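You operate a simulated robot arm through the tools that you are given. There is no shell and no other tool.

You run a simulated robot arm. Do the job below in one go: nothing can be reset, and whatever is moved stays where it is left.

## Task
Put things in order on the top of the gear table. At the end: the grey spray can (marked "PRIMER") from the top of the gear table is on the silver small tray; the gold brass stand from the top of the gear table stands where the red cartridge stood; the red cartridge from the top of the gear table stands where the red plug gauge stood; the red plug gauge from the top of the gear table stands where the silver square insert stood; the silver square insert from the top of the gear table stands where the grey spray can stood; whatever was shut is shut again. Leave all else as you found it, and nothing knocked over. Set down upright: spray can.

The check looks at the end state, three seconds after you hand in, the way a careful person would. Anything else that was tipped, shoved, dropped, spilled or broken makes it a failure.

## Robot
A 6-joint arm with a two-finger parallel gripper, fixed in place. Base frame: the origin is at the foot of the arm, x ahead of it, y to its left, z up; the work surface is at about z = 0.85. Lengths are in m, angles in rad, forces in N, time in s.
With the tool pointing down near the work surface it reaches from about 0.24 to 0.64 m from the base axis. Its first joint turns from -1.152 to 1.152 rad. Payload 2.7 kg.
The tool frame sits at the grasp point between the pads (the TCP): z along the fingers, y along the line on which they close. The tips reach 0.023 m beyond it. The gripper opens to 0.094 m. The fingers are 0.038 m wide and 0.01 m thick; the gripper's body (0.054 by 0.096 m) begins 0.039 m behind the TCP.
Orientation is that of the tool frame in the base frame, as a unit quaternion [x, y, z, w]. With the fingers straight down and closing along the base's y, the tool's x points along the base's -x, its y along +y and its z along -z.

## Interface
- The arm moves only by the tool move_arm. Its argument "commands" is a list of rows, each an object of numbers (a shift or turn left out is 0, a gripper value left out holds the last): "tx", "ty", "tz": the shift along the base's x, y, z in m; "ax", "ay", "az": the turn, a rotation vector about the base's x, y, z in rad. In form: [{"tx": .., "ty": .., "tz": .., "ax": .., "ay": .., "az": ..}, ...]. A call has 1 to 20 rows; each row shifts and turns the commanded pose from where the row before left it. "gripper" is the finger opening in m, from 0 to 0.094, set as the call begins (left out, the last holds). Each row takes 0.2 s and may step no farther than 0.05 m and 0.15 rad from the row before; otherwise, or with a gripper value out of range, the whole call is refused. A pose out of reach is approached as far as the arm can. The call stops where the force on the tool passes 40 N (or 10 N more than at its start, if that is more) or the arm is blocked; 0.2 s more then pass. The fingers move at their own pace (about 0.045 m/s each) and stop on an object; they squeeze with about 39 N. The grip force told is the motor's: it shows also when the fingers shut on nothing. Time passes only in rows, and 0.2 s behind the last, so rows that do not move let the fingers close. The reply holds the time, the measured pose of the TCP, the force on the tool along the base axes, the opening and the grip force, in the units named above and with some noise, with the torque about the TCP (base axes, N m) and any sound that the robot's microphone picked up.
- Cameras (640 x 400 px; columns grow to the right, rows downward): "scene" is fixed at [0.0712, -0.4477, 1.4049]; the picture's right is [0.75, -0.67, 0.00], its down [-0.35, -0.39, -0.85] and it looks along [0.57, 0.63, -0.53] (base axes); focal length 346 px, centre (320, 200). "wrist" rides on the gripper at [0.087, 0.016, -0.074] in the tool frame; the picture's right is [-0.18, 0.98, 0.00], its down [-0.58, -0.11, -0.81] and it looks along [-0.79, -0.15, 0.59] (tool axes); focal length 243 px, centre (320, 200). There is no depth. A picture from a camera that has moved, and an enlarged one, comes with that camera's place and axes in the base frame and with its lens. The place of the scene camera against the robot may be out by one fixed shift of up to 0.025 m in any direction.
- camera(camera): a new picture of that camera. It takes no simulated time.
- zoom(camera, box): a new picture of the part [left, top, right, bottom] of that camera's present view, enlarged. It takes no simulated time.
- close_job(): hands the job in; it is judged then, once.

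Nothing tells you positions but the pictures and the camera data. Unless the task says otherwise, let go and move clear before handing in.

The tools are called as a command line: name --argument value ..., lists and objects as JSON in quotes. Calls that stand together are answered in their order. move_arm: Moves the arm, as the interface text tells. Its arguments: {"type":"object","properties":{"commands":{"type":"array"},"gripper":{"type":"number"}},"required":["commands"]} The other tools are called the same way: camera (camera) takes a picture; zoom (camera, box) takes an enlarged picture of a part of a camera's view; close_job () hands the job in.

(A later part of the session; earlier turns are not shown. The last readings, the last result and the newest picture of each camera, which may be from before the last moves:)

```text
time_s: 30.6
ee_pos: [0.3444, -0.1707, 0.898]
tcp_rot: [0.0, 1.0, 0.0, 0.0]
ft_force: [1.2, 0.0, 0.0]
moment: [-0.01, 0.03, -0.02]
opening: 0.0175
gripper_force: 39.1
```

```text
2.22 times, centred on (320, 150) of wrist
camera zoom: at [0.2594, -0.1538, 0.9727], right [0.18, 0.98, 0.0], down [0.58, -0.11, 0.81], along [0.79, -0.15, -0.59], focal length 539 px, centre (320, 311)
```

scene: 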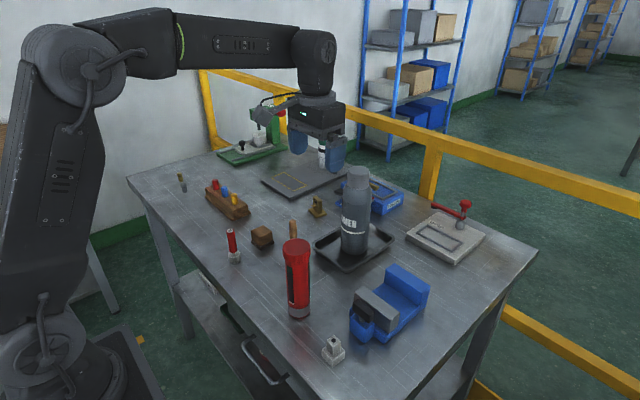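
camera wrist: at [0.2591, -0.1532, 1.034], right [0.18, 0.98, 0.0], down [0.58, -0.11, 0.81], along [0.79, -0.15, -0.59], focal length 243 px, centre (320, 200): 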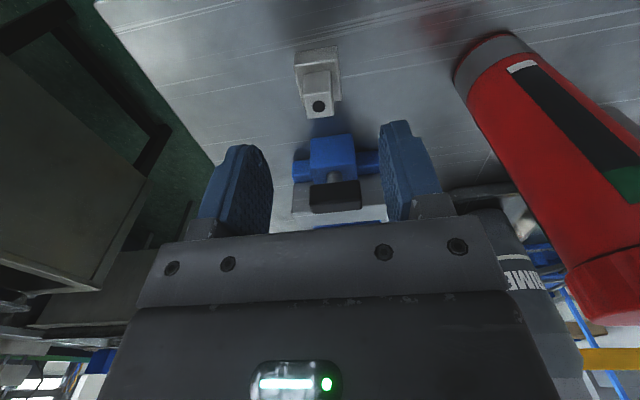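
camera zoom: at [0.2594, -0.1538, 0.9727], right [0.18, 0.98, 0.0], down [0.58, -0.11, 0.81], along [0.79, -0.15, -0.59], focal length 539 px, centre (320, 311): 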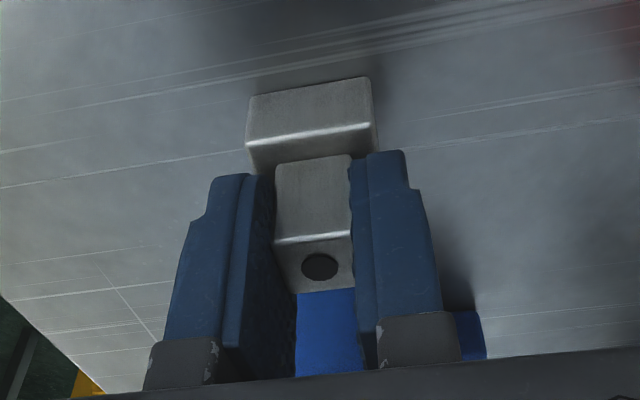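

The insert is gripped at 17.5 mm; its spot is at TCP (0.345, −0.170). I'll lift it well above the cartridge and carry it to the can's old spot at (0.5045, 0.248).

move_arm --commands '[{"tz": 0.02}, {"tz": 0.045}, {"tz": 0.045}, {"tz": 0.045}, {"tz": 0.045}, {}]'

move_arm --commands '[{"tx": 0.0145, "ty": 0.038}, {"tx": 0.0145, "ty": 0.038}, {"tx": 0.0145, "ty": 0.038}, {"tx": 0.0145, "ty": 0.038}, {"tx": 0.0145, "ty": 0.038}, {"tx": 0.0145, "ty": 0.038}, {"tx": 0.0145, "ty": 0.038}, {"tx": 0.0145, "ty": 0.038}, {"tx": 0.0145, "ty": 0.038}, {"tx": 0.0145, "ty": 0.038}, {"tx": 0.0145, "ty": 0.038}, {}]'

camera --camera "wrist"

camera --camera "scene"

```text
time_s: 32.0
ee_pos: [0.345, -0.1697, 1.0959]
tcp_rot: [0.0, 1.0, 0.001, -0.001]
ft_force: [0.4, -0.7, -0.5]
moment: [0.0, -0.01, -0.01]
opening: 0.0174
gripper_force: 39.0
```

```text
time_s: 34.6
ee_pos: [0.5049, 0.2478, 1.0965]
tcp_rot: [0.001, 1.0, -0.001, 0.0]
ft_force: [-0.8, 0.7, -0.6]
moment: [0.02, -0.03, 0.0]
opening: 0.0173
gripper_force: 39.2
```

```text
taken
camera wrist: at [0.419, 0.2648, 1.1719], right [0.19, 0.98, 0.0], down [0.58, -0.11, 0.81], along [0.79, -0.15, -0.59], focal length 243 px, centre (320, 200)
```

wrist: 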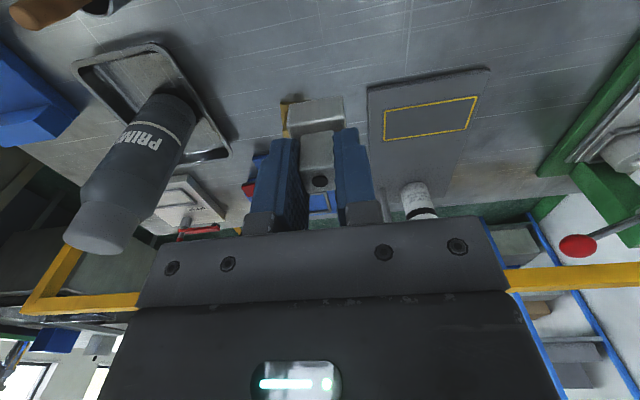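

```text
taken
```

scene: 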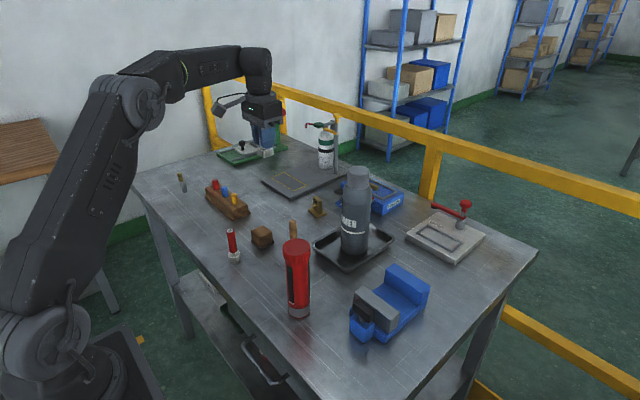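

The insert is above the can's old spot. I'll lower to about 5 cm above the table and check the surroundings.

move_arm --commands '[{"tz": -0.04}, {"tz": -0.04}, {"tz": -0.04}, {"tz": -0.03}, {}]'

camera --camera "wrist"

zoom --camera "scene" --box '[180, 130, 340, 250]'

```text
time_s: 35.8
ee_pos: [0.5043, 0.2473, 0.9482]
tcp_rot: [0.0, 1.0, 0.001, 0.001]
ft_force: [-0.1, 0.2, -1.3]
moment: [0.0, 0.01, 0.0]
opening: 0.0171
gripper_force: 38.4
```

```text
taken
camera wrist: at [0.4189, 0.2649, 1.0224], right [0.18, 0.98, 0.0], down [0.58, -0.11, 0.81], along [0.79, -0.15, -0.59], focal length 243 px, centre (320, 200)
```

wrist: 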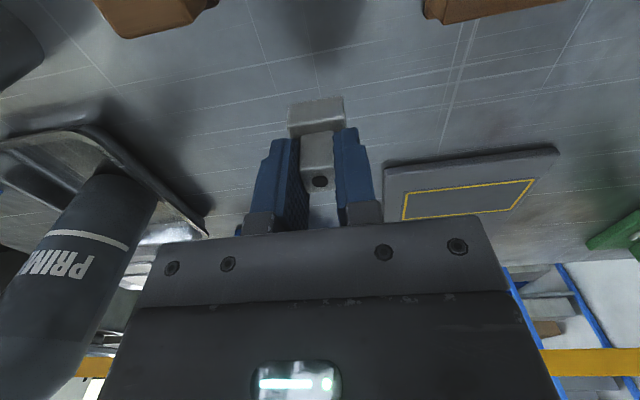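

```text
3.33 times, centred on (260, 190) of scene
camera zoom: at [0.0713, -0.4477, 1.4049], right [0.75, -0.67, 0.0], down [-0.35, -0.39, -0.85], along [0.57, 0.63, -0.53], focal length 1152 px, centre (520, 233)
```

zoom: 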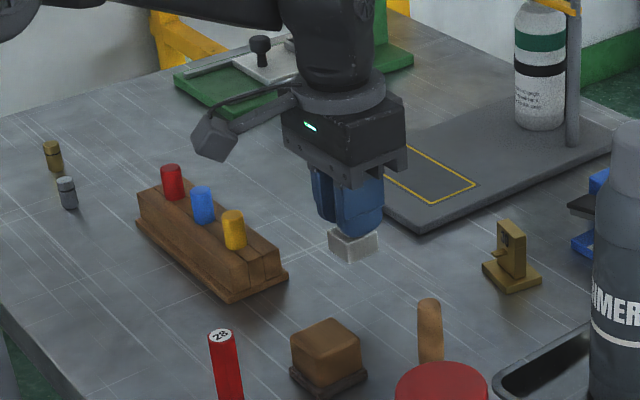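

There is clear space around the spot. I'll lower the rest of the way, finishing in small steps until contact.

move_arm --commands '[{"tz": -0.025}, {"tz": -0.015}, {"tz": -0.006}, {}]'

move_arm --commands '[{"tz": -0.002}, {}]'

move_arm --commands '[{"tz": -0.0015}, {}]'

zoom --camera "scene" --box '[220, 170, 320, 240]'

```text
time_s: 36.8
ee_pos: [0.5045, 0.2478, 0.9003]
tcp_rot: [0.0, 1.0, 0.0, 0.0]
ft_force: [-1.2, 0.6, -0.8]
moment: [0.03, -0.03, -0.01]
opening: 0.0174
gripper_force: 39.2
```

```text
time_s: 37.4
ee_pos: [0.5043, 0.2481, 0.8989]
tcp_rot: [0.001, 1.0, -0.001, 0.0]
ft_force: [0.2, -1.1, -0.6]
moment: [-0.01, -0.03, -0.01]
opening: 0.0173
gripper_force: 39.3
```

```text
time_s: 38.0
ee_pos: [0.5055, 0.2486, 0.8974]
tcp_rot: [0.001, 1.0, 0.001, 0.0]
ft_force: [-0.2, 0.1, -0.6]
moment: [-0.01, 0.01, -0.02]
opening: 0.0173
gripper_force: 39.2
```

```text
5.71 times, centred on (270, 205) of scene
camera zoom: at [0.0713, -0.4477, 1.4049], right [0.75, -0.67, 0.0], down [-0.35, -0.39, -0.85], along [0.57, 0.63, -0.53], focal length 1975 px, centre (606, 171)
```

zoom: 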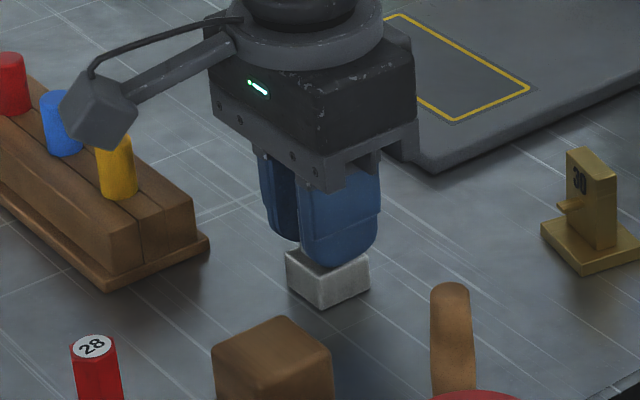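

No contact yet and everything is clear. I'll keep lowering about a millimetre at a time.

move_arm --commands '[{"tz": -0.001}, {}]'

move_arm --commands '[{"tz": -0.001}, {}]'

```text
time_s: 38.6
ee_pos: [0.5051, 0.2477, 0.8974]
tcp_rot: [0.001, 1.0, 0.001, 0.0]
ft_force: [-1.6, -0.5, 2.3]
moment: [-0.06, 0.07, -0.02]
opening: 0.0176
gripper_force: 39.4
```

```text
time_s: 39.2
ee_pos: [0.5046, 0.2476, 0.8977]
tcp_rot: [0.0, 1.0, 0.001, 0.001]
ft_force: [-3.5, -1.6, 11.2]
moment: [-0.08, 0.25, 0.03]
opening: 0.0174
gripper_force: 39.1
```

The insert is on the table. I'll relax 1 mm and open partway, which keeps the fingers close, then rise straight up.

move_arm --commands '[{"tz": 0.001}, {}]'

move_arm --commands '[{}, {}, {}, {}]' --gripper 0.06

move_arm --commands '[{"tz": 0.02}, {"tz": 0.03}, {"tz": 0.04}, {"tz": 0.04}, {}]'

camera --camera "wrist"

camera --camera "scene"

```text
time_s: 39.8
ee_pos: [0.5056, 0.2476, 0.8969]
tcp_rot: [0.001, 1.0, 0.0, 0.0]
ft_force: [1.1, 0.0, 5.1]
moment: [0.02, -0.05, -0.01]
opening: 0.0174
gripper_force: 39.4
```

```text
time_s: 40.8
ee_pos: [0.505, 0.2483, 0.8971]
tcp_rot: [0.001, 1.0, 0.001, 0.0]
ft_force: [0.7, -0.2, 0.6]
moment: [0.01, 0.01, 0.0]
opening: 0.0601
gripper_force: 0.0
```

```text
time_s: 42.0
ee_pos: [0.5043, 0.2468, 1.0271]
tcp_rot: [0.0, 1.0, 0.0, 0.0]
ft_force: [-0.4, -0.1, -0.4]
moment: [0.0, 0.02, -0.02]
opening: 0.0599
gripper_force: 0.0
```

```text
taken
camera wrist: at [0.4175, 0.2636, 1.1025], right [0.18, 0.98, 0.0], down [0.58, -0.11, 0.81], along [0.79, -0.15, -0.59], focal length 243 px, centre (320, 200)
```

wrist: 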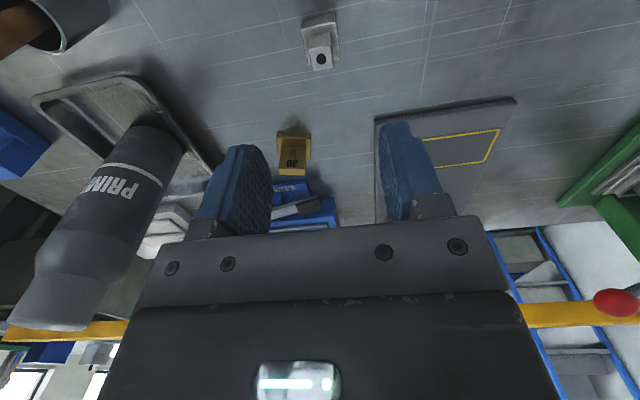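

```text
taken
```

scene: 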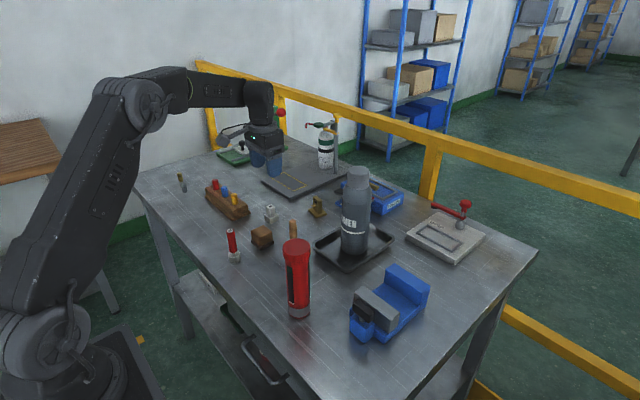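

The insert stands on the can's old spot. Next I'll measure the stand from here and then go to the plug gauge near (0.342, 0.170).

zoom --camera "wrist" --box '[230, 100, 350, 190]'

move_arm --commands '[{"tz": 0.04}, {"tx": -0.035, "ty": -0.016, "tz": 0.01}, {"tx": -0.035, "ty": -0.016}, {"tx": -0.035, "ty": -0.016}, {"tx": -0.035, "ty": -0.016}, {"tx": -0.025, "ty": -0.013}, {}]'

camera --camera "wrist"

zoom --camera "wrist" --box '[260, 20, 380, 120]'

```text
4.44 times, centred on (290, 145) of wrist
camera zoom: at [0.4175, 0.2636, 1.1025], right [0.18, 0.98, 0.0], down [0.58, -0.11, 0.81], along [0.79, -0.15, -0.59], focal length 1078 px, centre (453, 444)
```

zoom: 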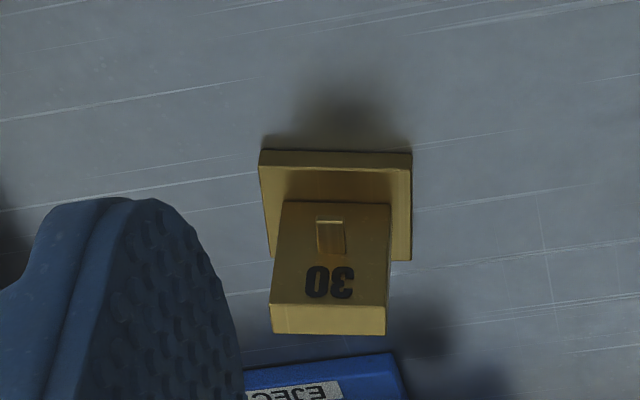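

```text
time_s: 43.6
ee_pos: [0.3391, 0.1708, 1.0783]
tcp_rot: [0.002, 1.0, 0.002, 0.0]
ft_force: [-0.3, 0.1, 0.5]
moment: [-0.01, 0.02, -0.04]
opening: 0.0599
gripper_force: 0.1
```

```text
taken
camera wrist: at [0.2537, 0.1868, 1.1532], right [0.19, 0.98, 0.0], down [0.58, -0.11, 0.81], along [0.79, -0.15, -0.59], focal length 243 px, centre (320, 200)
```

wrist: 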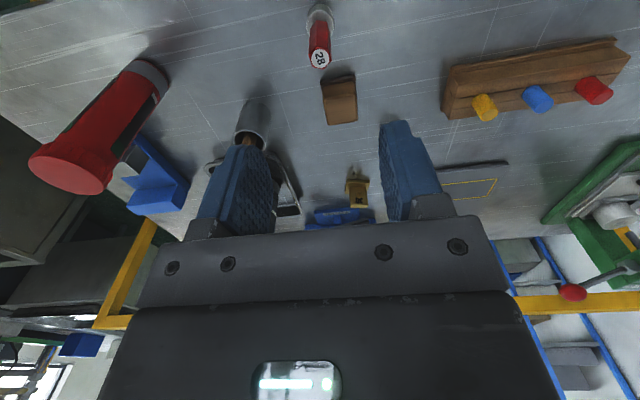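

```text
4.00 times, centred on (320, 70) of wrist
camera zoom: at [0.2537, 0.1868, 1.1532], right [0.19, 0.98, 0.0], down [0.58, -0.11, 0.81], along [0.79, -0.15, -0.59], focal length 970 px, centre (320, 720)
```

zoom: 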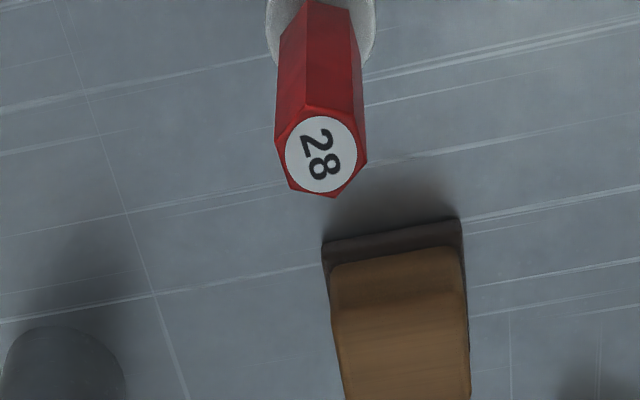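

The plug gauge is about (0.342, 0.170), top at z≈0.94, with the hex flats facing ±y, which suits the finger direction. I'll align, descend to a hover and look.

move_arm --commands '[{"tx": 0.003, "tz": -0.03}, {"tz": -0.04}, {"tz": -0.02}, {}]'

camera --camera "wrist"

zoom --camera "wrist" --box '[260, 20, 380, 170]'

zoom --camera "scene" --box '[190, 190, 310, 280]'

```text
time_s: 44.6
ee_pos: [0.3418, 0.1705, 0.986]
tcp_rot: [0.0, 1.0, 0.001, 0.0]
ft_force: [0.1, 0.1, -0.2]
moment: [0.02, -0.04, -0.03]
opening: 0.0601
gripper_force: 0.1
```

```text
taken
camera wrist: at [0.2565, 0.1869, 1.0621], right [0.18, 0.98, 0.0], down [0.58, -0.11, 0.81], along [0.79, -0.15, -0.59], focal length 243 px, centre (320, 200)
```

wrist: 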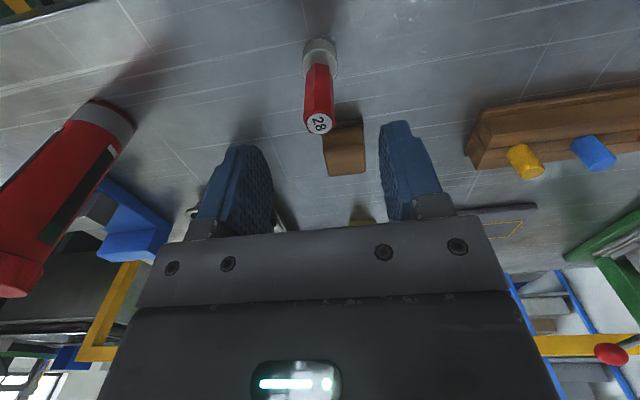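

```text
2.67 times, centred on (320, 95) of wrist
camera zoom: at [0.2565, 0.1869, 1.0621], right [0.18, 0.98, 0.0], down [0.58, -0.11, 0.81], along [0.79, -0.15, -0.59], focal length 647 px, centre (320, 480)
```

zoom: 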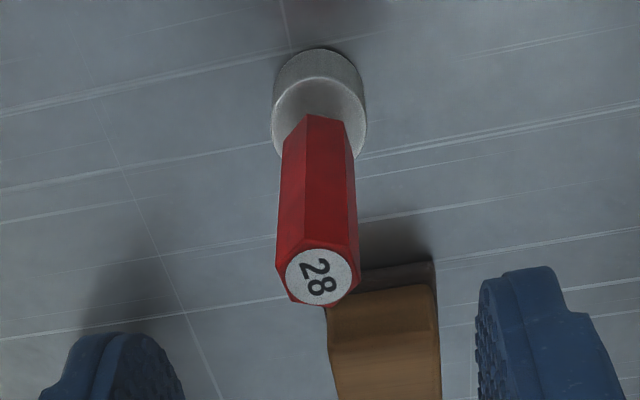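

```text
4.44 times, centred on (250, 235) of scene
camera zoom: at [0.0712, -0.4477, 1.4049], right [0.75, -0.67, 0.0], down [-0.35, -0.39, -0.85], along [0.57, 0.63, -0.53], focal length 1536 px, centre (631, 44)
```

zoom: 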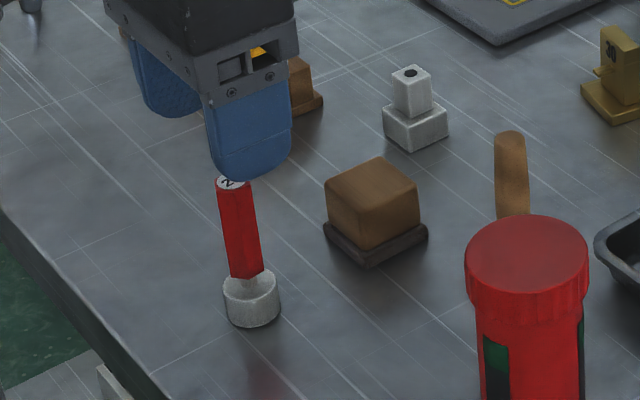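

The gauge is centred at (0.3435, 0.1703). I'll nudge 1.5 mm in x, descend around the hex handle, and close.

move_arm --commands '[{"tx": 0.0015, "tz": -0.03}, {"tz": -0.025}, {"tz": -0.012}, {}]'

zoom --camera "wrist" --box '[220, 60, 420, 240]'

```text
time_s: 45.6
ee_pos: [0.3448, 0.1705, 0.92]
tcp_rot: [0.001, 1.0, 0.001, 0.0]
ft_force: [-0.2, 0.3, 0.4]
moment: [-0.03, 0.01, 0.03]
opening: 0.06
gripper_force: 0.2
```

```text
2.22 times, centred on (320, 150) of wrist
camera zoom: at [0.2583, 0.1871, 0.9951], right [0.18, 0.98, 0.0], down [0.58, -0.11, 0.81], along [0.79, -0.15, -0.59], focal length 539 px, centre (320, 311)
```

zoom: 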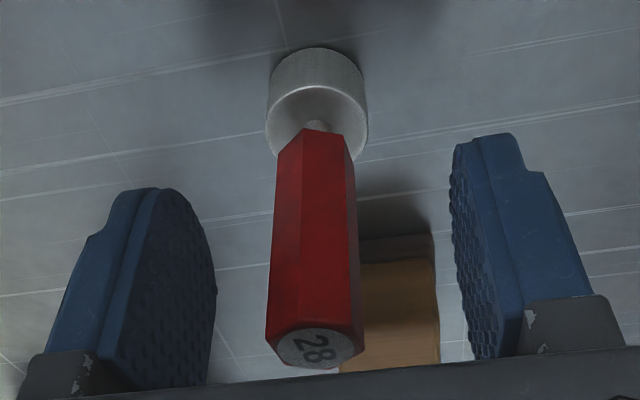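

The handle is centred with clearance to the palm. I'll close and lift.

move_arm --commands '[{}, {}, {}, {}, {}]' --gripper 0.0

move_arm --commands '[{"tz": 0.01}, {"tz": 0.02}, {}]'

camera --camera "wrist"

zoom --camera "scene" --box '[190, 190, 310, 280]'

```text
time_s: 46.8
ee_pos: [0.3455, 0.1715, 0.9195]
tcp_rot: [0.0, 1.0, -0.001, -0.001]
ft_force: [-0.1, -0.4, 0.3]
moment: [0.0, 0.01, -0.04]
opening: 0.0198
gripper_force: 38.7
```

```text
time_s: 47.6
ee_pos: [0.3448, 0.1708, 0.9505]
tcp_rot: [0.001, 1.0, 0.001, 0.0]
ft_force: [-0.4, -0.2, -2.5]
moment: [0.02, 0.01, 0.01]
opening: 0.0196
gripper_force: 38.9
```

```text
taken
camera wrist: at [0.2584, 0.1871, 1.0259], right [0.18, 0.98, 0.0], down [0.58, -0.11, 0.81], along [0.79, -0.15, -0.59], focal length 243 px, centre (320, 200)
```

wrist: 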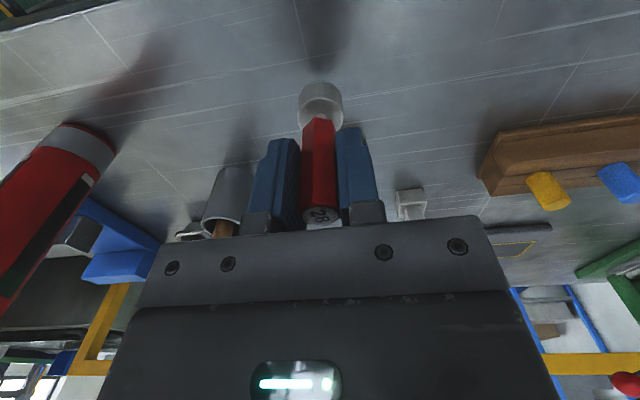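

```text
4.44 times, centred on (250, 235) of scene
camera zoom: at [0.0713, -0.4477, 1.4049], right [0.75, -0.67, 0.0], down [-0.35, -0.39, -0.85], along [0.57, 0.63, -0.53], focal length 1536 px, centre (631, 44)
```

zoom: 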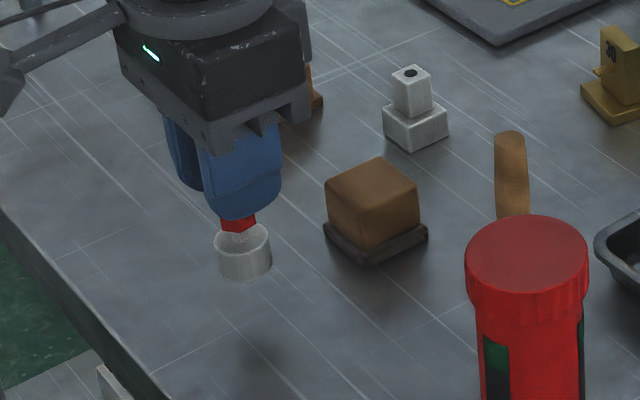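

The gauge is gripped at about 20 mm, and its old spot is (0.344, 0.171). I'll lift it above the cartridge's height and carry it across to the insert's old spot (0.345, −0.170).

move_arm --commands '[{"tz": 0.045}, {"tz": 0.045}, {"tz": 0.045}, {"tz": 0.04}, {}]'

move_arm --commands '[{"tx": 0.001, "ty": -0.038}, {"ty": -0.038}, {"ty": -0.038}, {"ty": -0.038}, {"ty": -0.038}, {"ty": -0.038}, {"ty": -0.038}, {"ty": -0.038}, {"ty": -0.037}, {}]'

camera --camera "wrist"

camera --camera "scene"

```text
time_s: 48.8
ee_pos: [0.3444, 0.171, 1.1252]
tcp_rot: [0.002, 1.0, 0.0, -0.001]
ft_force: [0.1, 0.2, -1.8]
moment: [-0.02, -0.01, 0.0]
opening: 0.0194
gripper_force: 39.4
```

```text
time_s: 51.0
ee_pos: [0.3455, -0.1711, 1.1266]
tcp_rot: [0.0, 1.0, 0.001, -0.001]
ft_force: [0.4, -0.3, -2.2]
moment: [0.0, -0.01, -0.03]
opening: 0.0196
gripper_force: 39.3
```

```text
taken
camera wrist: at [0.2594, -0.1545, 1.202], right [0.18, 0.98, 0.0], down [0.58, -0.11, 0.81], along [0.79, -0.15, -0.59], focal length 243 px, centre (320, 200)
```

wrist: 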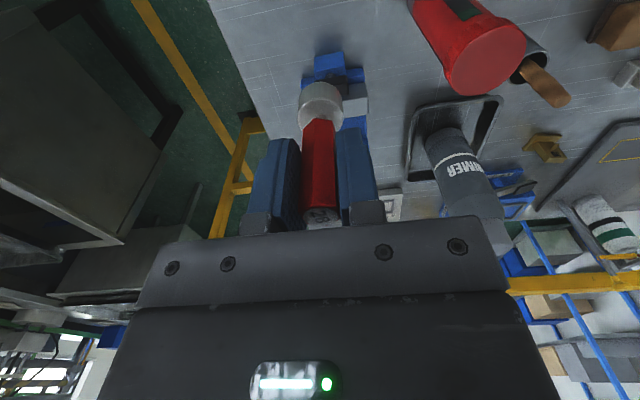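

```text
taken
```

scene: 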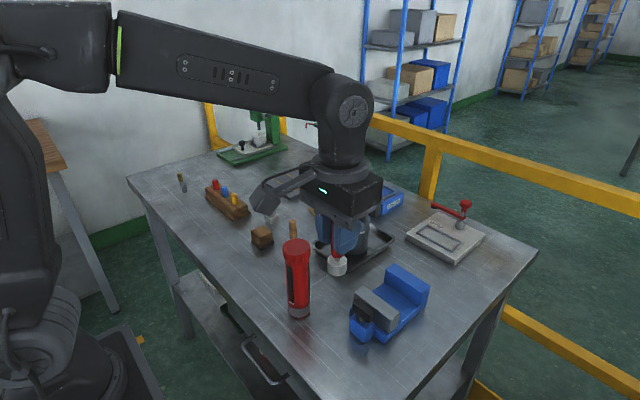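

The gauge is above the insert's old spot and clear of the vise and cartridge. I'll lower it, ending in small steps.

move_arm --commands '[{"tz": -0.045}, {"tz": -0.045}, {"tz": -0.045}, {"tz": -0.035}, {}]'

camera --camera "wrist"

zoom --camera "scene" --box '[270, 260, 430, 380]'

```text
time_s: 52.2
ee_pos: [0.3456, -0.1701, 0.9558]
tcp_rot: [0.0, 1.0, 0.0, 0.001]
ft_force: [0.5, -0.7, -2.1]
moment: [0.01, -0.02, -0.02]
opening: 0.0195
gripper_force: 38.8
```

```text
taken
camera wrist: at [0.2596, -0.1535, 1.0312], right [0.18, 0.98, 0.0], down [0.58, -0.11, 0.81], along [0.79, -0.15, -0.59], focal length 243 px, centre (320, 200)
```

wrist: 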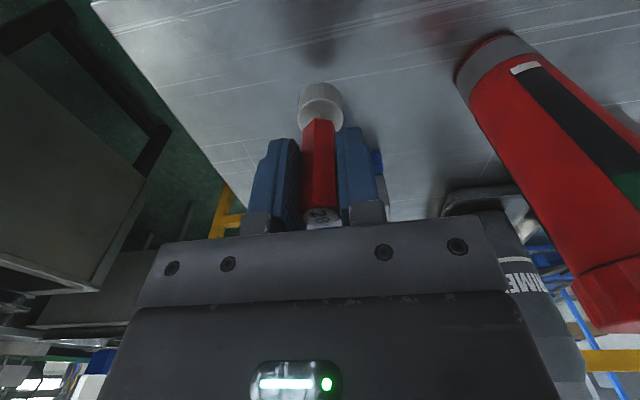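

```text
3.33 times, centred on (350, 320) of scene
camera zoom: at [0.0713, -0.4477, 1.4049], right [0.75, -0.67, 0.0], down [-0.35, -0.39, -0.85], along [0.57, 0.63, -0.53], focal length 1152 px, centre (220, -200)
```

zoom: 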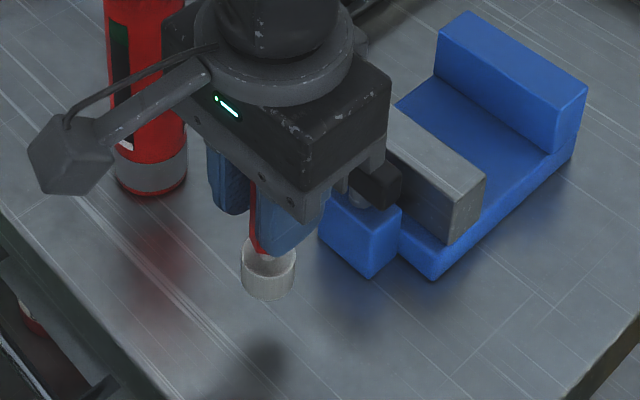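

All is clear. I'll go down the last few centimetres.

move_arm --commands '[{"tz": -0.02}, {"tz": -0.01}, {"tz": -0.003}, {}]'

move_arm --commands '[{"tz": -0.0015}, {}]'

move_arm --commands '[{"tz": -0.001}, {}]'

```text
time_s: 53.2
ee_pos: [0.345, -0.1698, 0.9221]
tcp_rot: [0.001, 1.0, 0.001, 0.0]
ft_force: [1.1, -0.3, -2.1]
moment: [0.02, 0.04, -0.01]
opening: 0.0195
gripper_force: 38.7
```

```text
time_s: 53.8
ee_pos: [0.3458, -0.1696, 0.9206]
tcp_rot: [0.0, 1.0, 0.002, 0.0]
ft_force: [0.0, 0.2, -3.3]
moment: [-0.01, -0.01, 0.01]
opening: 0.0196
gripper_force: 39.1
```

```text
time_s: 54.4
ee_pos: [0.3459, -0.1693, 0.9182]
tcp_rot: [-0.001, 1.0, 0.0, 0.0]
ft_force: [-1.3, -0.2, 2.9]
moment: [0.01, 0.18, -0.03]
opening: 0.0197
gripper_force: 39.1
```

The gauge has touched down. I'll open and rise straight up.

move_arm --commands '[{}, {}, {}, {}]' --gripper 0.06

move_arm --commands '[{"tz": 0.03}, {"tz": 0.04}, {"tz": 0.045}, {"tz": 0.045}, {}]'

camera --camera "wrist"

camera --camera "scene"

```text
time_s: 55.4
ee_pos: [0.3455, -0.1705, 0.9205]
tcp_rot: [0.0, 1.0, 0.001, 0.0]
ft_force: [-0.5, -0.4, 0.1]
moment: [-0.01, 0.0, 0.01]
opening: 0.0601
gripper_force: 0.0
```

```text
time_s: 56.6
ee_pos: [0.3457, -0.1696, 1.0807]
tcp_rot: [0.001, 1.0, 0.001, -0.001]
ft_force: [0.9, 0.2, -0.3]
moment: [0.0, -0.01, 0.03]
opening: 0.0599
gripper_force: 0.1
```

```text
taken
camera wrist: at [0.2599, -0.1539, 1.1558], right [0.18, 0.98, 0.0], down [0.58, -0.11, 0.81], along [0.79, -0.15, -0.59], focal length 243 px, centre (320, 200)
```

wrist: 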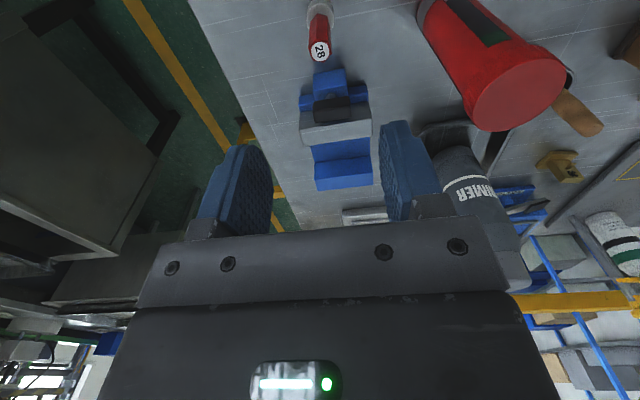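

```text
taken
```

scene: 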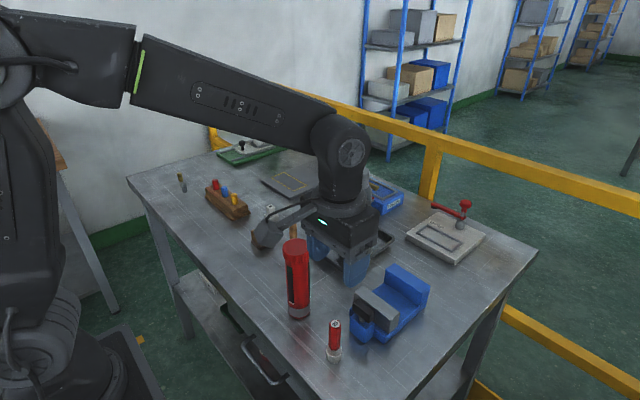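

The gauge stands on the insert's old spot. Next is the cartridge near (0.356, −0.057); I'll rise and hover over it with the fingers wide open.

move_arm --commands '[{"tz": 0.045}, {"tz": 0.02, "ty": 0.02}, {"tx": 0.005, "ty": 0.04}, {"tx": 0.005, "ty": 0.04}, {"ty": 0.012}, {}]' --gripper 0.09

camera --camera "wrist"

zoom --camera "wrist" --box '[240, 0, 400, 100]'

```text
time_s: 58.0
ee_pos: [0.3553, -0.0565, 1.1454]
tcp_rot: [0.0, 1.0, 0.001, -0.001]
ft_force: [0.3, -0.2, 0.3]
moment: [0.0, -0.01, -0.01]
opening: 0.0899
gripper_force: 0.1
```

```text
taken
camera wrist: at [0.27, -0.0412, 1.2209], right [0.19, 0.98, 0.0], down [0.58, -0.11, 0.81], along [0.79, -0.15, -0.59], focal length 243 px, centre (320, 200)
```

wrist: 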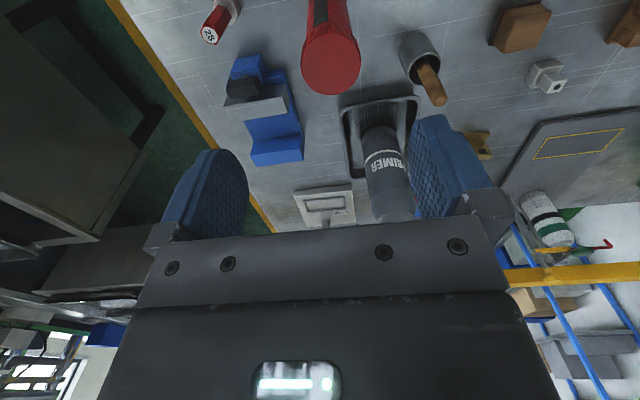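

```text
4.00 times, centred on (320, 50) of wrist
camera zoom: at [0.27, -0.0412, 1.2209], right [0.19, 0.98, 0.0], down [0.58, -0.11, 0.81], along [0.79, -0.15, -0.59], focal length 970 px, centre (320, 800)
```

zoom: 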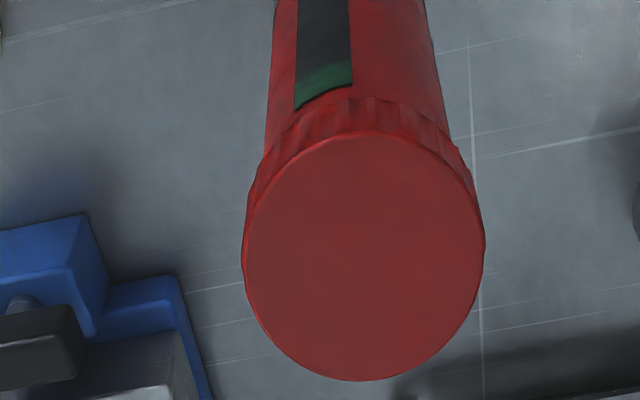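

The cap centre is about (0.362, −0.0495), diameter about 49 mm. I'll shift over it, lower some and re-check.

move_arm --commands '[{"tx": 0.007, "ty": 0.007}, {"tz": -0.04}, {"tz": -0.03}, {}]'

camera --camera "wrist"

zoom --camera "wrist" --box '[200, 0, 440, 180]'

zoom --camera "scene" --box '[240, 200, 360, 330]'

```text
time_s: 59.0
ee_pos: [0.362, -0.051, 1.0735]
tcp_rot: [0.001, 1.0, 0.0, 0.001]
ft_force: [-0.5, 0.6, -0.3]
moment: [-0.02, 0.03, 0.01]
opening: 0.09
gripper_force: 0.1
```

```text
taken
camera wrist: at [0.2766, -0.0347, 1.1496], right [0.18, 0.98, 0.0], down [0.58, -0.11, 0.81], along [0.79, -0.15, -0.59], focal length 243 px, centre (320, 200)
```

wrist: 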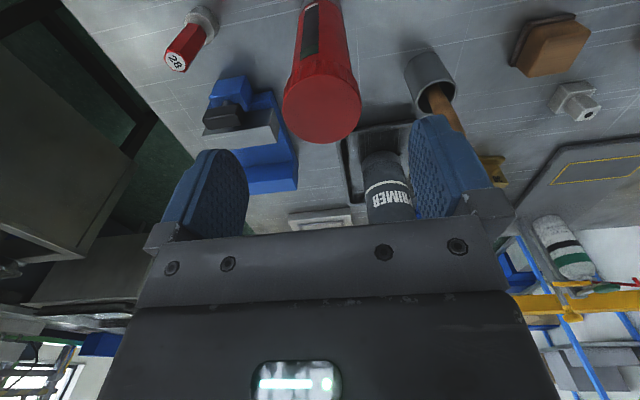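

```text
2.22 times, centred on (320, 90) of wrist
camera zoom: at [0.2766, -0.0347, 1.1496], right [0.18, 0.98, 0.0], down [0.58, -0.11, 0.81], along [0.79, -0.15, -0.59], focal length 539 px, centre (320, 444)
```

zoom: 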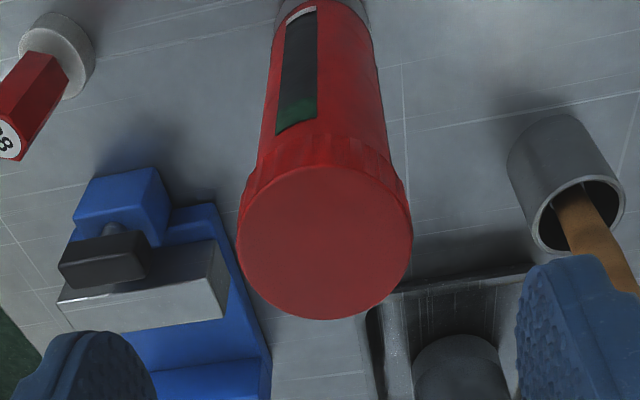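

```text
3.08 times, centred on (300, 265) of scene
camera zoom: at [0.0712, -0.4477, 1.4049], right [0.75, -0.67, 0.0], down [-0.35, -0.39, -0.85], along [0.57, 0.63, -0.53], focal length 1064 px, centre (382, 0)
```

zoom: 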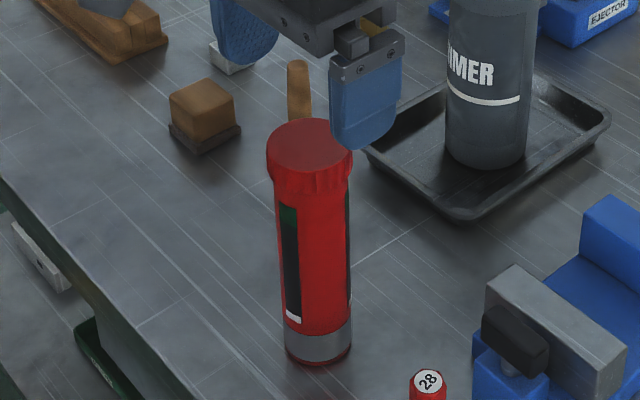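

The cap is nearly centred. I'll nudge 1.5 mm, descend so the pad centres sit on the cap at about z=1.002, and close.

move_arm --commands '[{"tx": 0.0015, "ty": 0.0012}, {"tz": -0.03}, {"tz": -0.025}, {"tz": -0.016}, {}]'

zoom --camera "wrist" --box '[200, 60, 440, 240]'

zoom --camera "scene" --box '[240, 200, 360, 330]'

```text
time_s: 60.2
ee_pos: [0.3645, -0.0485, 1.0038]
tcp_rot: [0.001, 1.0, 0.001, 0.0]
ft_force: [-1.2, 0.4, -0.2]
moment: [0.0, -0.02, 0.0]
opening: 0.0898
gripper_force: 0.1
```

```text
2.22 times, centred on (320, 150) of wrist
camera zoom: at [0.2781, -0.033, 1.0787], right [0.18, 0.98, 0.0], down [0.58, -0.11, 0.81], along [0.79, -0.15, -0.59], focal length 539 px, centre (320, 311)
```

zoom: 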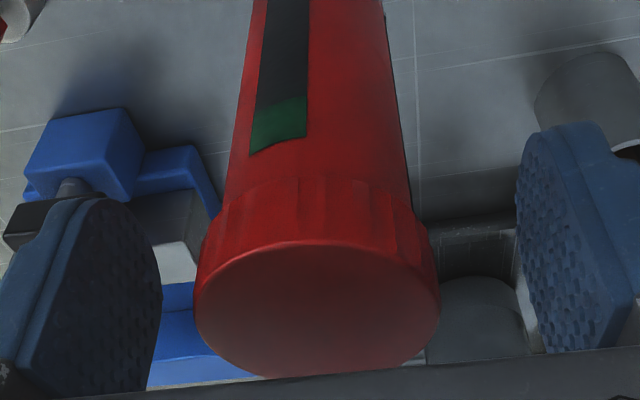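

```text
3.08 times, centred on (300, 265) of scene
camera zoom: at [0.0712, -0.4477, 1.4049], right [0.75, -0.67, 0.0], down [-0.35, -0.39, -0.85], along [0.57, 0.63, -0.53], focal length 1064 px, centre (382, 0)
```

zoom: 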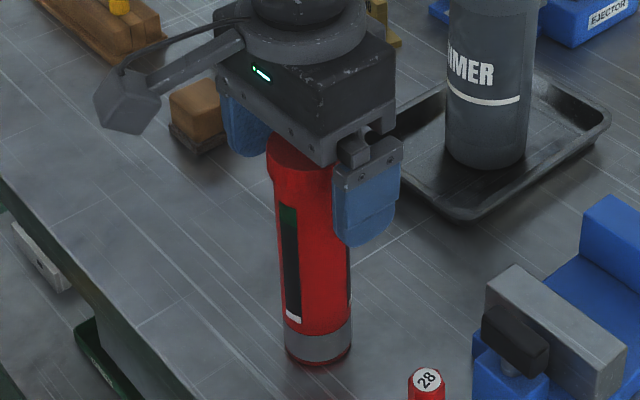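

The cap is between the pads. I'll close on it.

move_arm --commands '[{}, {}, {}, {}, {}, {}]' --gripper 0.0

zoom --camera "wrist" --box '[200, 60, 440, 240]'

```text
time_s: 61.6
ee_pos: [0.3646, -0.0491, 1.0031]
tcp_rot: [0.0, 1.0, 0.0, 0.001]
ft_force: [0.1, -1.2, -0.1]
moment: [-0.03, 0.04, 0.0]
opening: 0.0503
gripper_force: 39.6
```

```text
2.22 times, centred on (320, 150) of wrist
camera zoom: at [0.2781, -0.0331, 1.079], right [0.18, 0.98, 0.0], down [0.58, -0.11, 0.81], along [0.79, -0.15, -0.59], focal length 539 px, centre (320, 311)
```

zoom: 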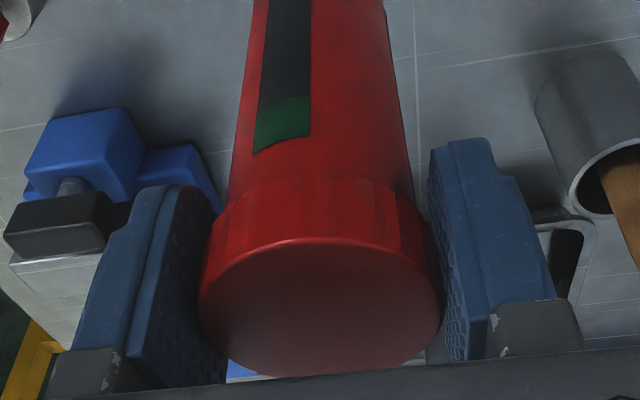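

The cartridge is gripped at 50 mm; its spot is (0.3635, −0.050). I'll lift it 8 cm and carry it to the gauge's old spot (0.344, 0.171).

move_arm --commands '[{"tz": 0.01}, {"tz": 0.03}, {"tz": 0.04}, {}]'

camera --camera "scene"

```text
time_s: 62.6
ee_pos: [0.3638, -0.0488, 1.0839]
tcp_rot: [0.0, 1.0, 0.001, 0.0]
ft_force: [0.4, -0.5, -2.3]
moment: [0.02, 0.0, 0.03]
opening: 0.05
gripper_force: 38.7
```

```text
taken
```

scene: 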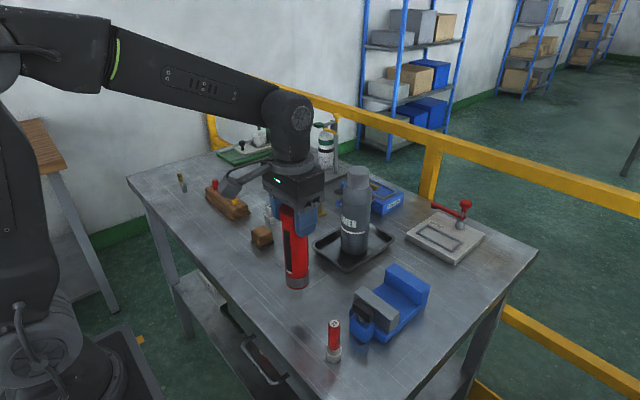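

The cartridge hangs straight. I'll carry it over now.

move_arm --commands '[{"tx": -0.0033, "ty": 0.0368}, {"tx": -0.0033, "ty": 0.0368}, {"tx": -0.0033, "ty": 0.0368}, {"tx": -0.0033, "ty": 0.0368}, {"tx": -0.0033, "ty": 0.0368}, {"tx": -0.003, "ty": 0.0368}, {}, {"tz": -0.03}, {"tz": -0.03}, {}]'

camera --camera "wrist"

zoom --camera "scene" --box '[160, 160, 320, 290]'

```text
time_s: 64.8
ee_pos: [0.345, 0.1708, 1.0227]
tcp_rot: [0.001, 1.0, 0.001, 0.0]
ft_force: [0.8, 0.2, -2.8]
moment: [-0.01, -0.03, 0.02]
opening: 0.05
gripper_force: 38.9
```

```text
taken
camera wrist: at [0.2583, 0.1865, 1.098], right [0.18, 0.98, 0.0], down [0.58, -0.11, 0.81], along [0.79, -0.15, -0.59], focal length 243 px, centre (320, 200)
```

wrist: 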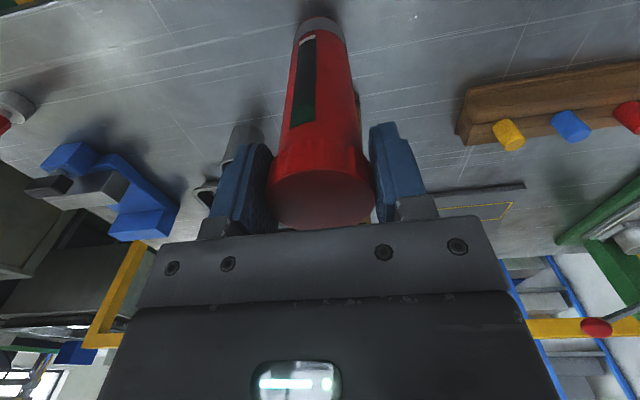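

```text
3.08 times, centred on (240, 225) of scene
camera zoom: at [0.0713, -0.4477, 1.4049], right [0.75, -0.67, 0.0], down [-0.35, -0.39, -0.85], along [0.57, 0.63, -0.53], focal length 1064 px, centre (566, 123)
```

zoom: 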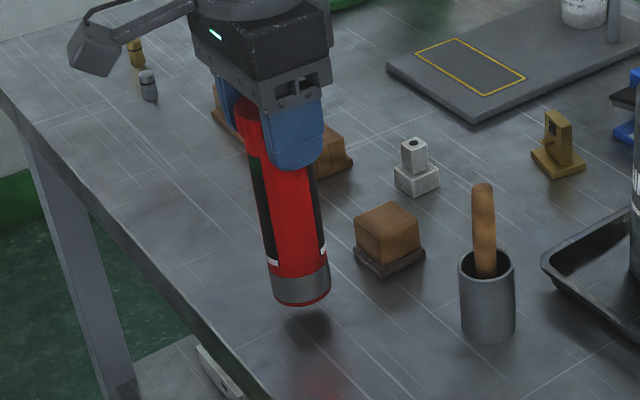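

It is above the gauge's old spot, about 2 cm up. I'll lower in small steps to contact.

move_arm --commands '[{"tz": -0.01}, {"tz": -0.005}, {}]'

move_arm --commands '[{"tz": -0.002}, {}]'

move_arm --commands '[{"tz": -0.0015}, {}]'

move_arm --commands '[{"tz": -0.001}, {}]'

```text
time_s: 65.6
ee_pos: [0.3435, 0.1723, 1.0076]
tcp_rot: [0.0, 1.0, 0.0, 0.0]
ft_force: [0.1, 0.5, -1.8]
moment: [0.04, -0.02, 0.01]
opening: 0.05
gripper_force: 38.9
```

```text
time_s: 66.2
ee_pos: [0.3451, 0.1708, 1.0063]
tcp_rot: [0.0, 1.0, 0.0, 0.0]
ft_force: [-0.1, 0.0, -2.2]
moment: [-0.02, -0.01, 0.03]
opening: 0.0499
gripper_force: 39.1
```

```text
time_s: 66.8
ee_pos: [0.3455, 0.17, 1.0047]
tcp_rot: [-0.001, 1.0, 0.001, 0.0]
ft_force: [0.2, 0.3, -2.5]
moment: [-0.01, -0.03, 0.02]
opening: 0.0498
gripper_force: 39.1
```

```text
time_s: 67.4
ee_pos: [0.3459, 0.1708, 1.0032]
tcp_rot: [-0.001, 1.0, 0.001, 0.0]
ft_force: [-1.1, 0.6, 0.4]
moment: [-0.05, -0.04, 0.01]
opening: 0.0501
gripper_force: 39.0
```

The force shows the cartridge just resting on the table. I'll open and rise straight up.

move_arm --commands '[{}, {}, {}, {}]' --gripper 0.09

move_arm --commands '[{"tz": 0.03}, {"tz": 0.04}, {"tz": 0.045}, {}]'

camera --camera "wrist"

camera --camera "scene"

```text
time_s: 68.4
ee_pos: [0.3447, 0.1705, 1.0044]
tcp_rot: [0.0, 1.0, 0.0, 0.001]
ft_force: [0.1, 0.2, 0.7]
moment: [-0.01, 0.01, -0.02]
opening: 0.09
gripper_force: 0.0
```

```text
time_s: 69.4
ee_pos: [0.3445, 0.1713, 1.1183]
tcp_rot: [0.001, 1.0, 0.0, 0.0]
ft_force: [-0.5, 0.5, 0.8]
moment: [0.01, 0.03, 0.01]
opening: 0.09
gripper_force: 0.1
```

```text
taken
camera wrist: at [0.2583, 0.1871, 1.1945], right [0.18, 0.98, 0.0], down [0.58, -0.11, 0.81], along [0.79, -0.15, -0.59], focal length 243 px, centre (320, 200)
```

wrist: 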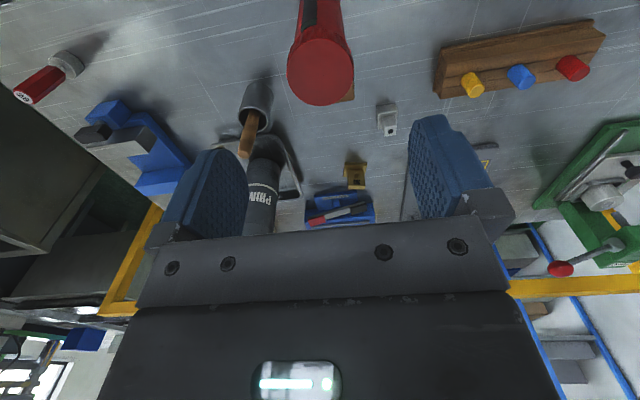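

```text
taken
```

scene: 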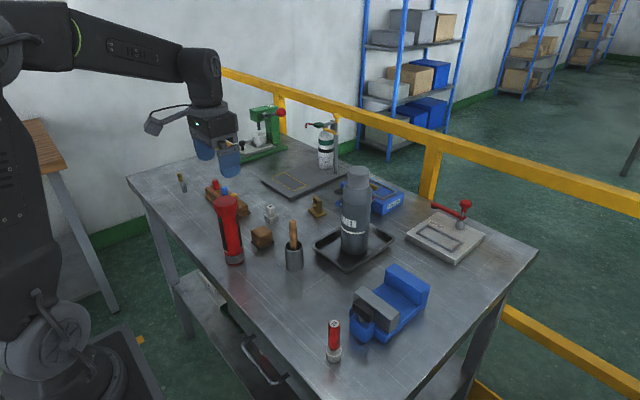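

The cartridge stands on the gauge's old spot. The last item is the brass stand near (0.627, 0.189), which is close to the reach limit, so I'll move nearer and examine it.

move_arm --commands '[{"tx": 0.04}, {"tx": 0.04}, {"tx": 0.04}, {"tx": 0.04, "tz": -0.03}, {"tx": 0.02, "tz": -0.04}, {"tz": -0.02}, {}]' --gripper 0.06

camera --camera "wrist"

zoom --camera "wrist" --box '[250, 40, 410, 160]'

zoom --camera "scene" --box '[280, 160, 400, 235]'

```text
time_s: 71.0
ee_pos: [0.5238, 0.1707, 1.0289]
tcp_rot: [0.0, 1.0, 0.001, -0.001]
ft_force: [0.3, -0.8, 0.0]
moment: [0.0, -0.01, 0.01]
opening: 0.0601
gripper_force: 0.0
```

```text
taken
camera wrist: at [0.4383, 0.1871, 1.1039], right [0.18, 0.98, 0.0], down [0.58, -0.11, 0.81], along [0.79, -0.15, -0.59], focal length 243 px, centre (320, 200)
```

wrist: 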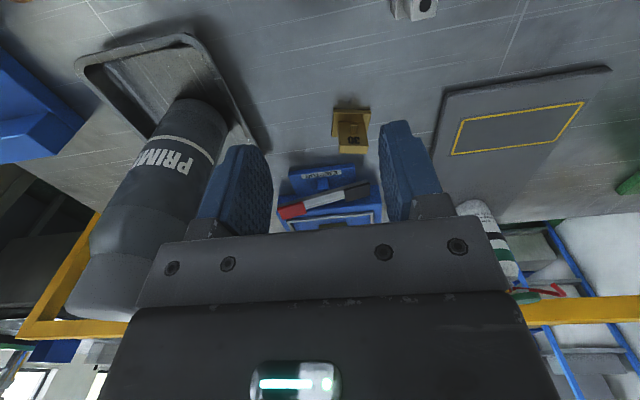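

```text
3.33 times, centred on (330, 100) of wrist
camera zoom: at [0.4383, 0.1871, 1.1039], right [0.18, 0.98, 0.0], down [0.58, -0.11, 0.81], along [0.79, -0.15, -0.59], focal length 809 px, centre (287, 533)
```

zoom: 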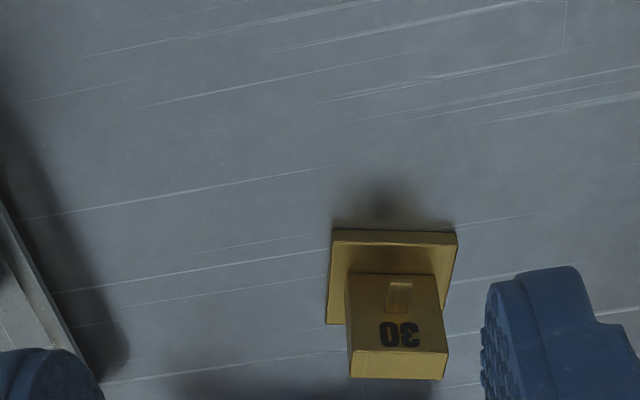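

```text
5.33 times, centred on (340, 198) of scene
camera zoom: at [0.0712, -0.4477, 1.4049], right [0.75, -0.67, 0.0], down [-0.35, -0.39, -0.85], along [0.57, 0.63, -0.53], focal length 1844 px, centre (213, 213)
```

zoom: 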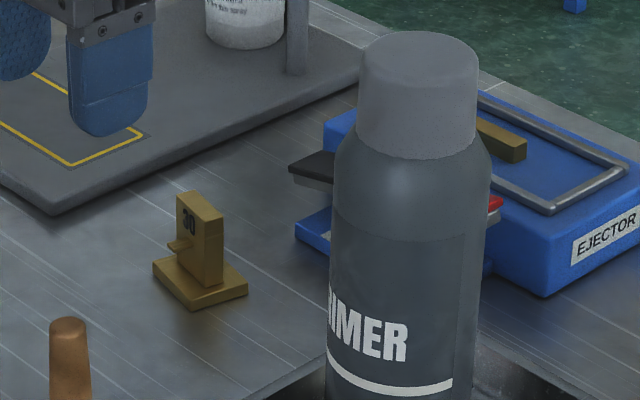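

The stand's post is centred at about (0.628, 0.188), 33 mm wide, top at z≈0.897, rotated about −13° about z. At r≈0.655 it is past the vertical reach, so I'll yaw the tool to match and tilt it slightly outward, then approach.

move_arm --commands '[{"az": -0.1135}, {"az": -0.1135}, {"ax": -0.0337, "ay": -0.1459}, {}]'

camera --camera "wrist"

zoom --camera "wrist" --box '[250, 40, 410, 160]'

```text
time_s: 72.0
ee_pos: [0.5258, 0.1702, 1.0284]
tcp_rot: [0.114, 0.991, -0.008, 0.076]
ft_force: [0.2, 0.5, 1.2]
moment: [-0.03, -0.01, -0.02]
opening: 0.06
gripper_force: 0.0
```

```text
taken
camera wrist: at [0.4343, 0.2087, 1.0902], right [0.4, 0.92, 0.03], down [0.42, -0.21, 0.88], along [0.82, -0.34, -0.47], focal length 243 px, centre (320, 200)
```

wrist: 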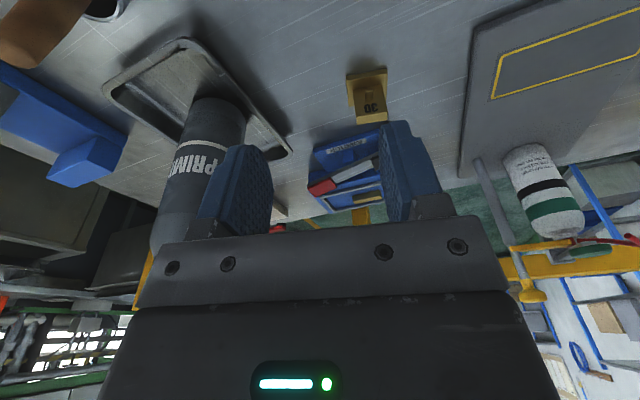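

```text
3.33 times, centred on (330, 100) of wrist
camera zoom: at [0.4343, 0.2087, 1.0902], right [0.4, 0.92, 0.03], down [0.42, -0.21, 0.88], along [0.82, -0.34, -0.47], focal length 809 px, centre (287, 533)
```

zoom: 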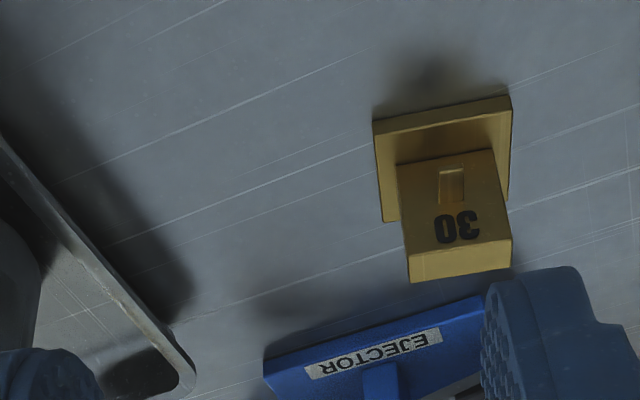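

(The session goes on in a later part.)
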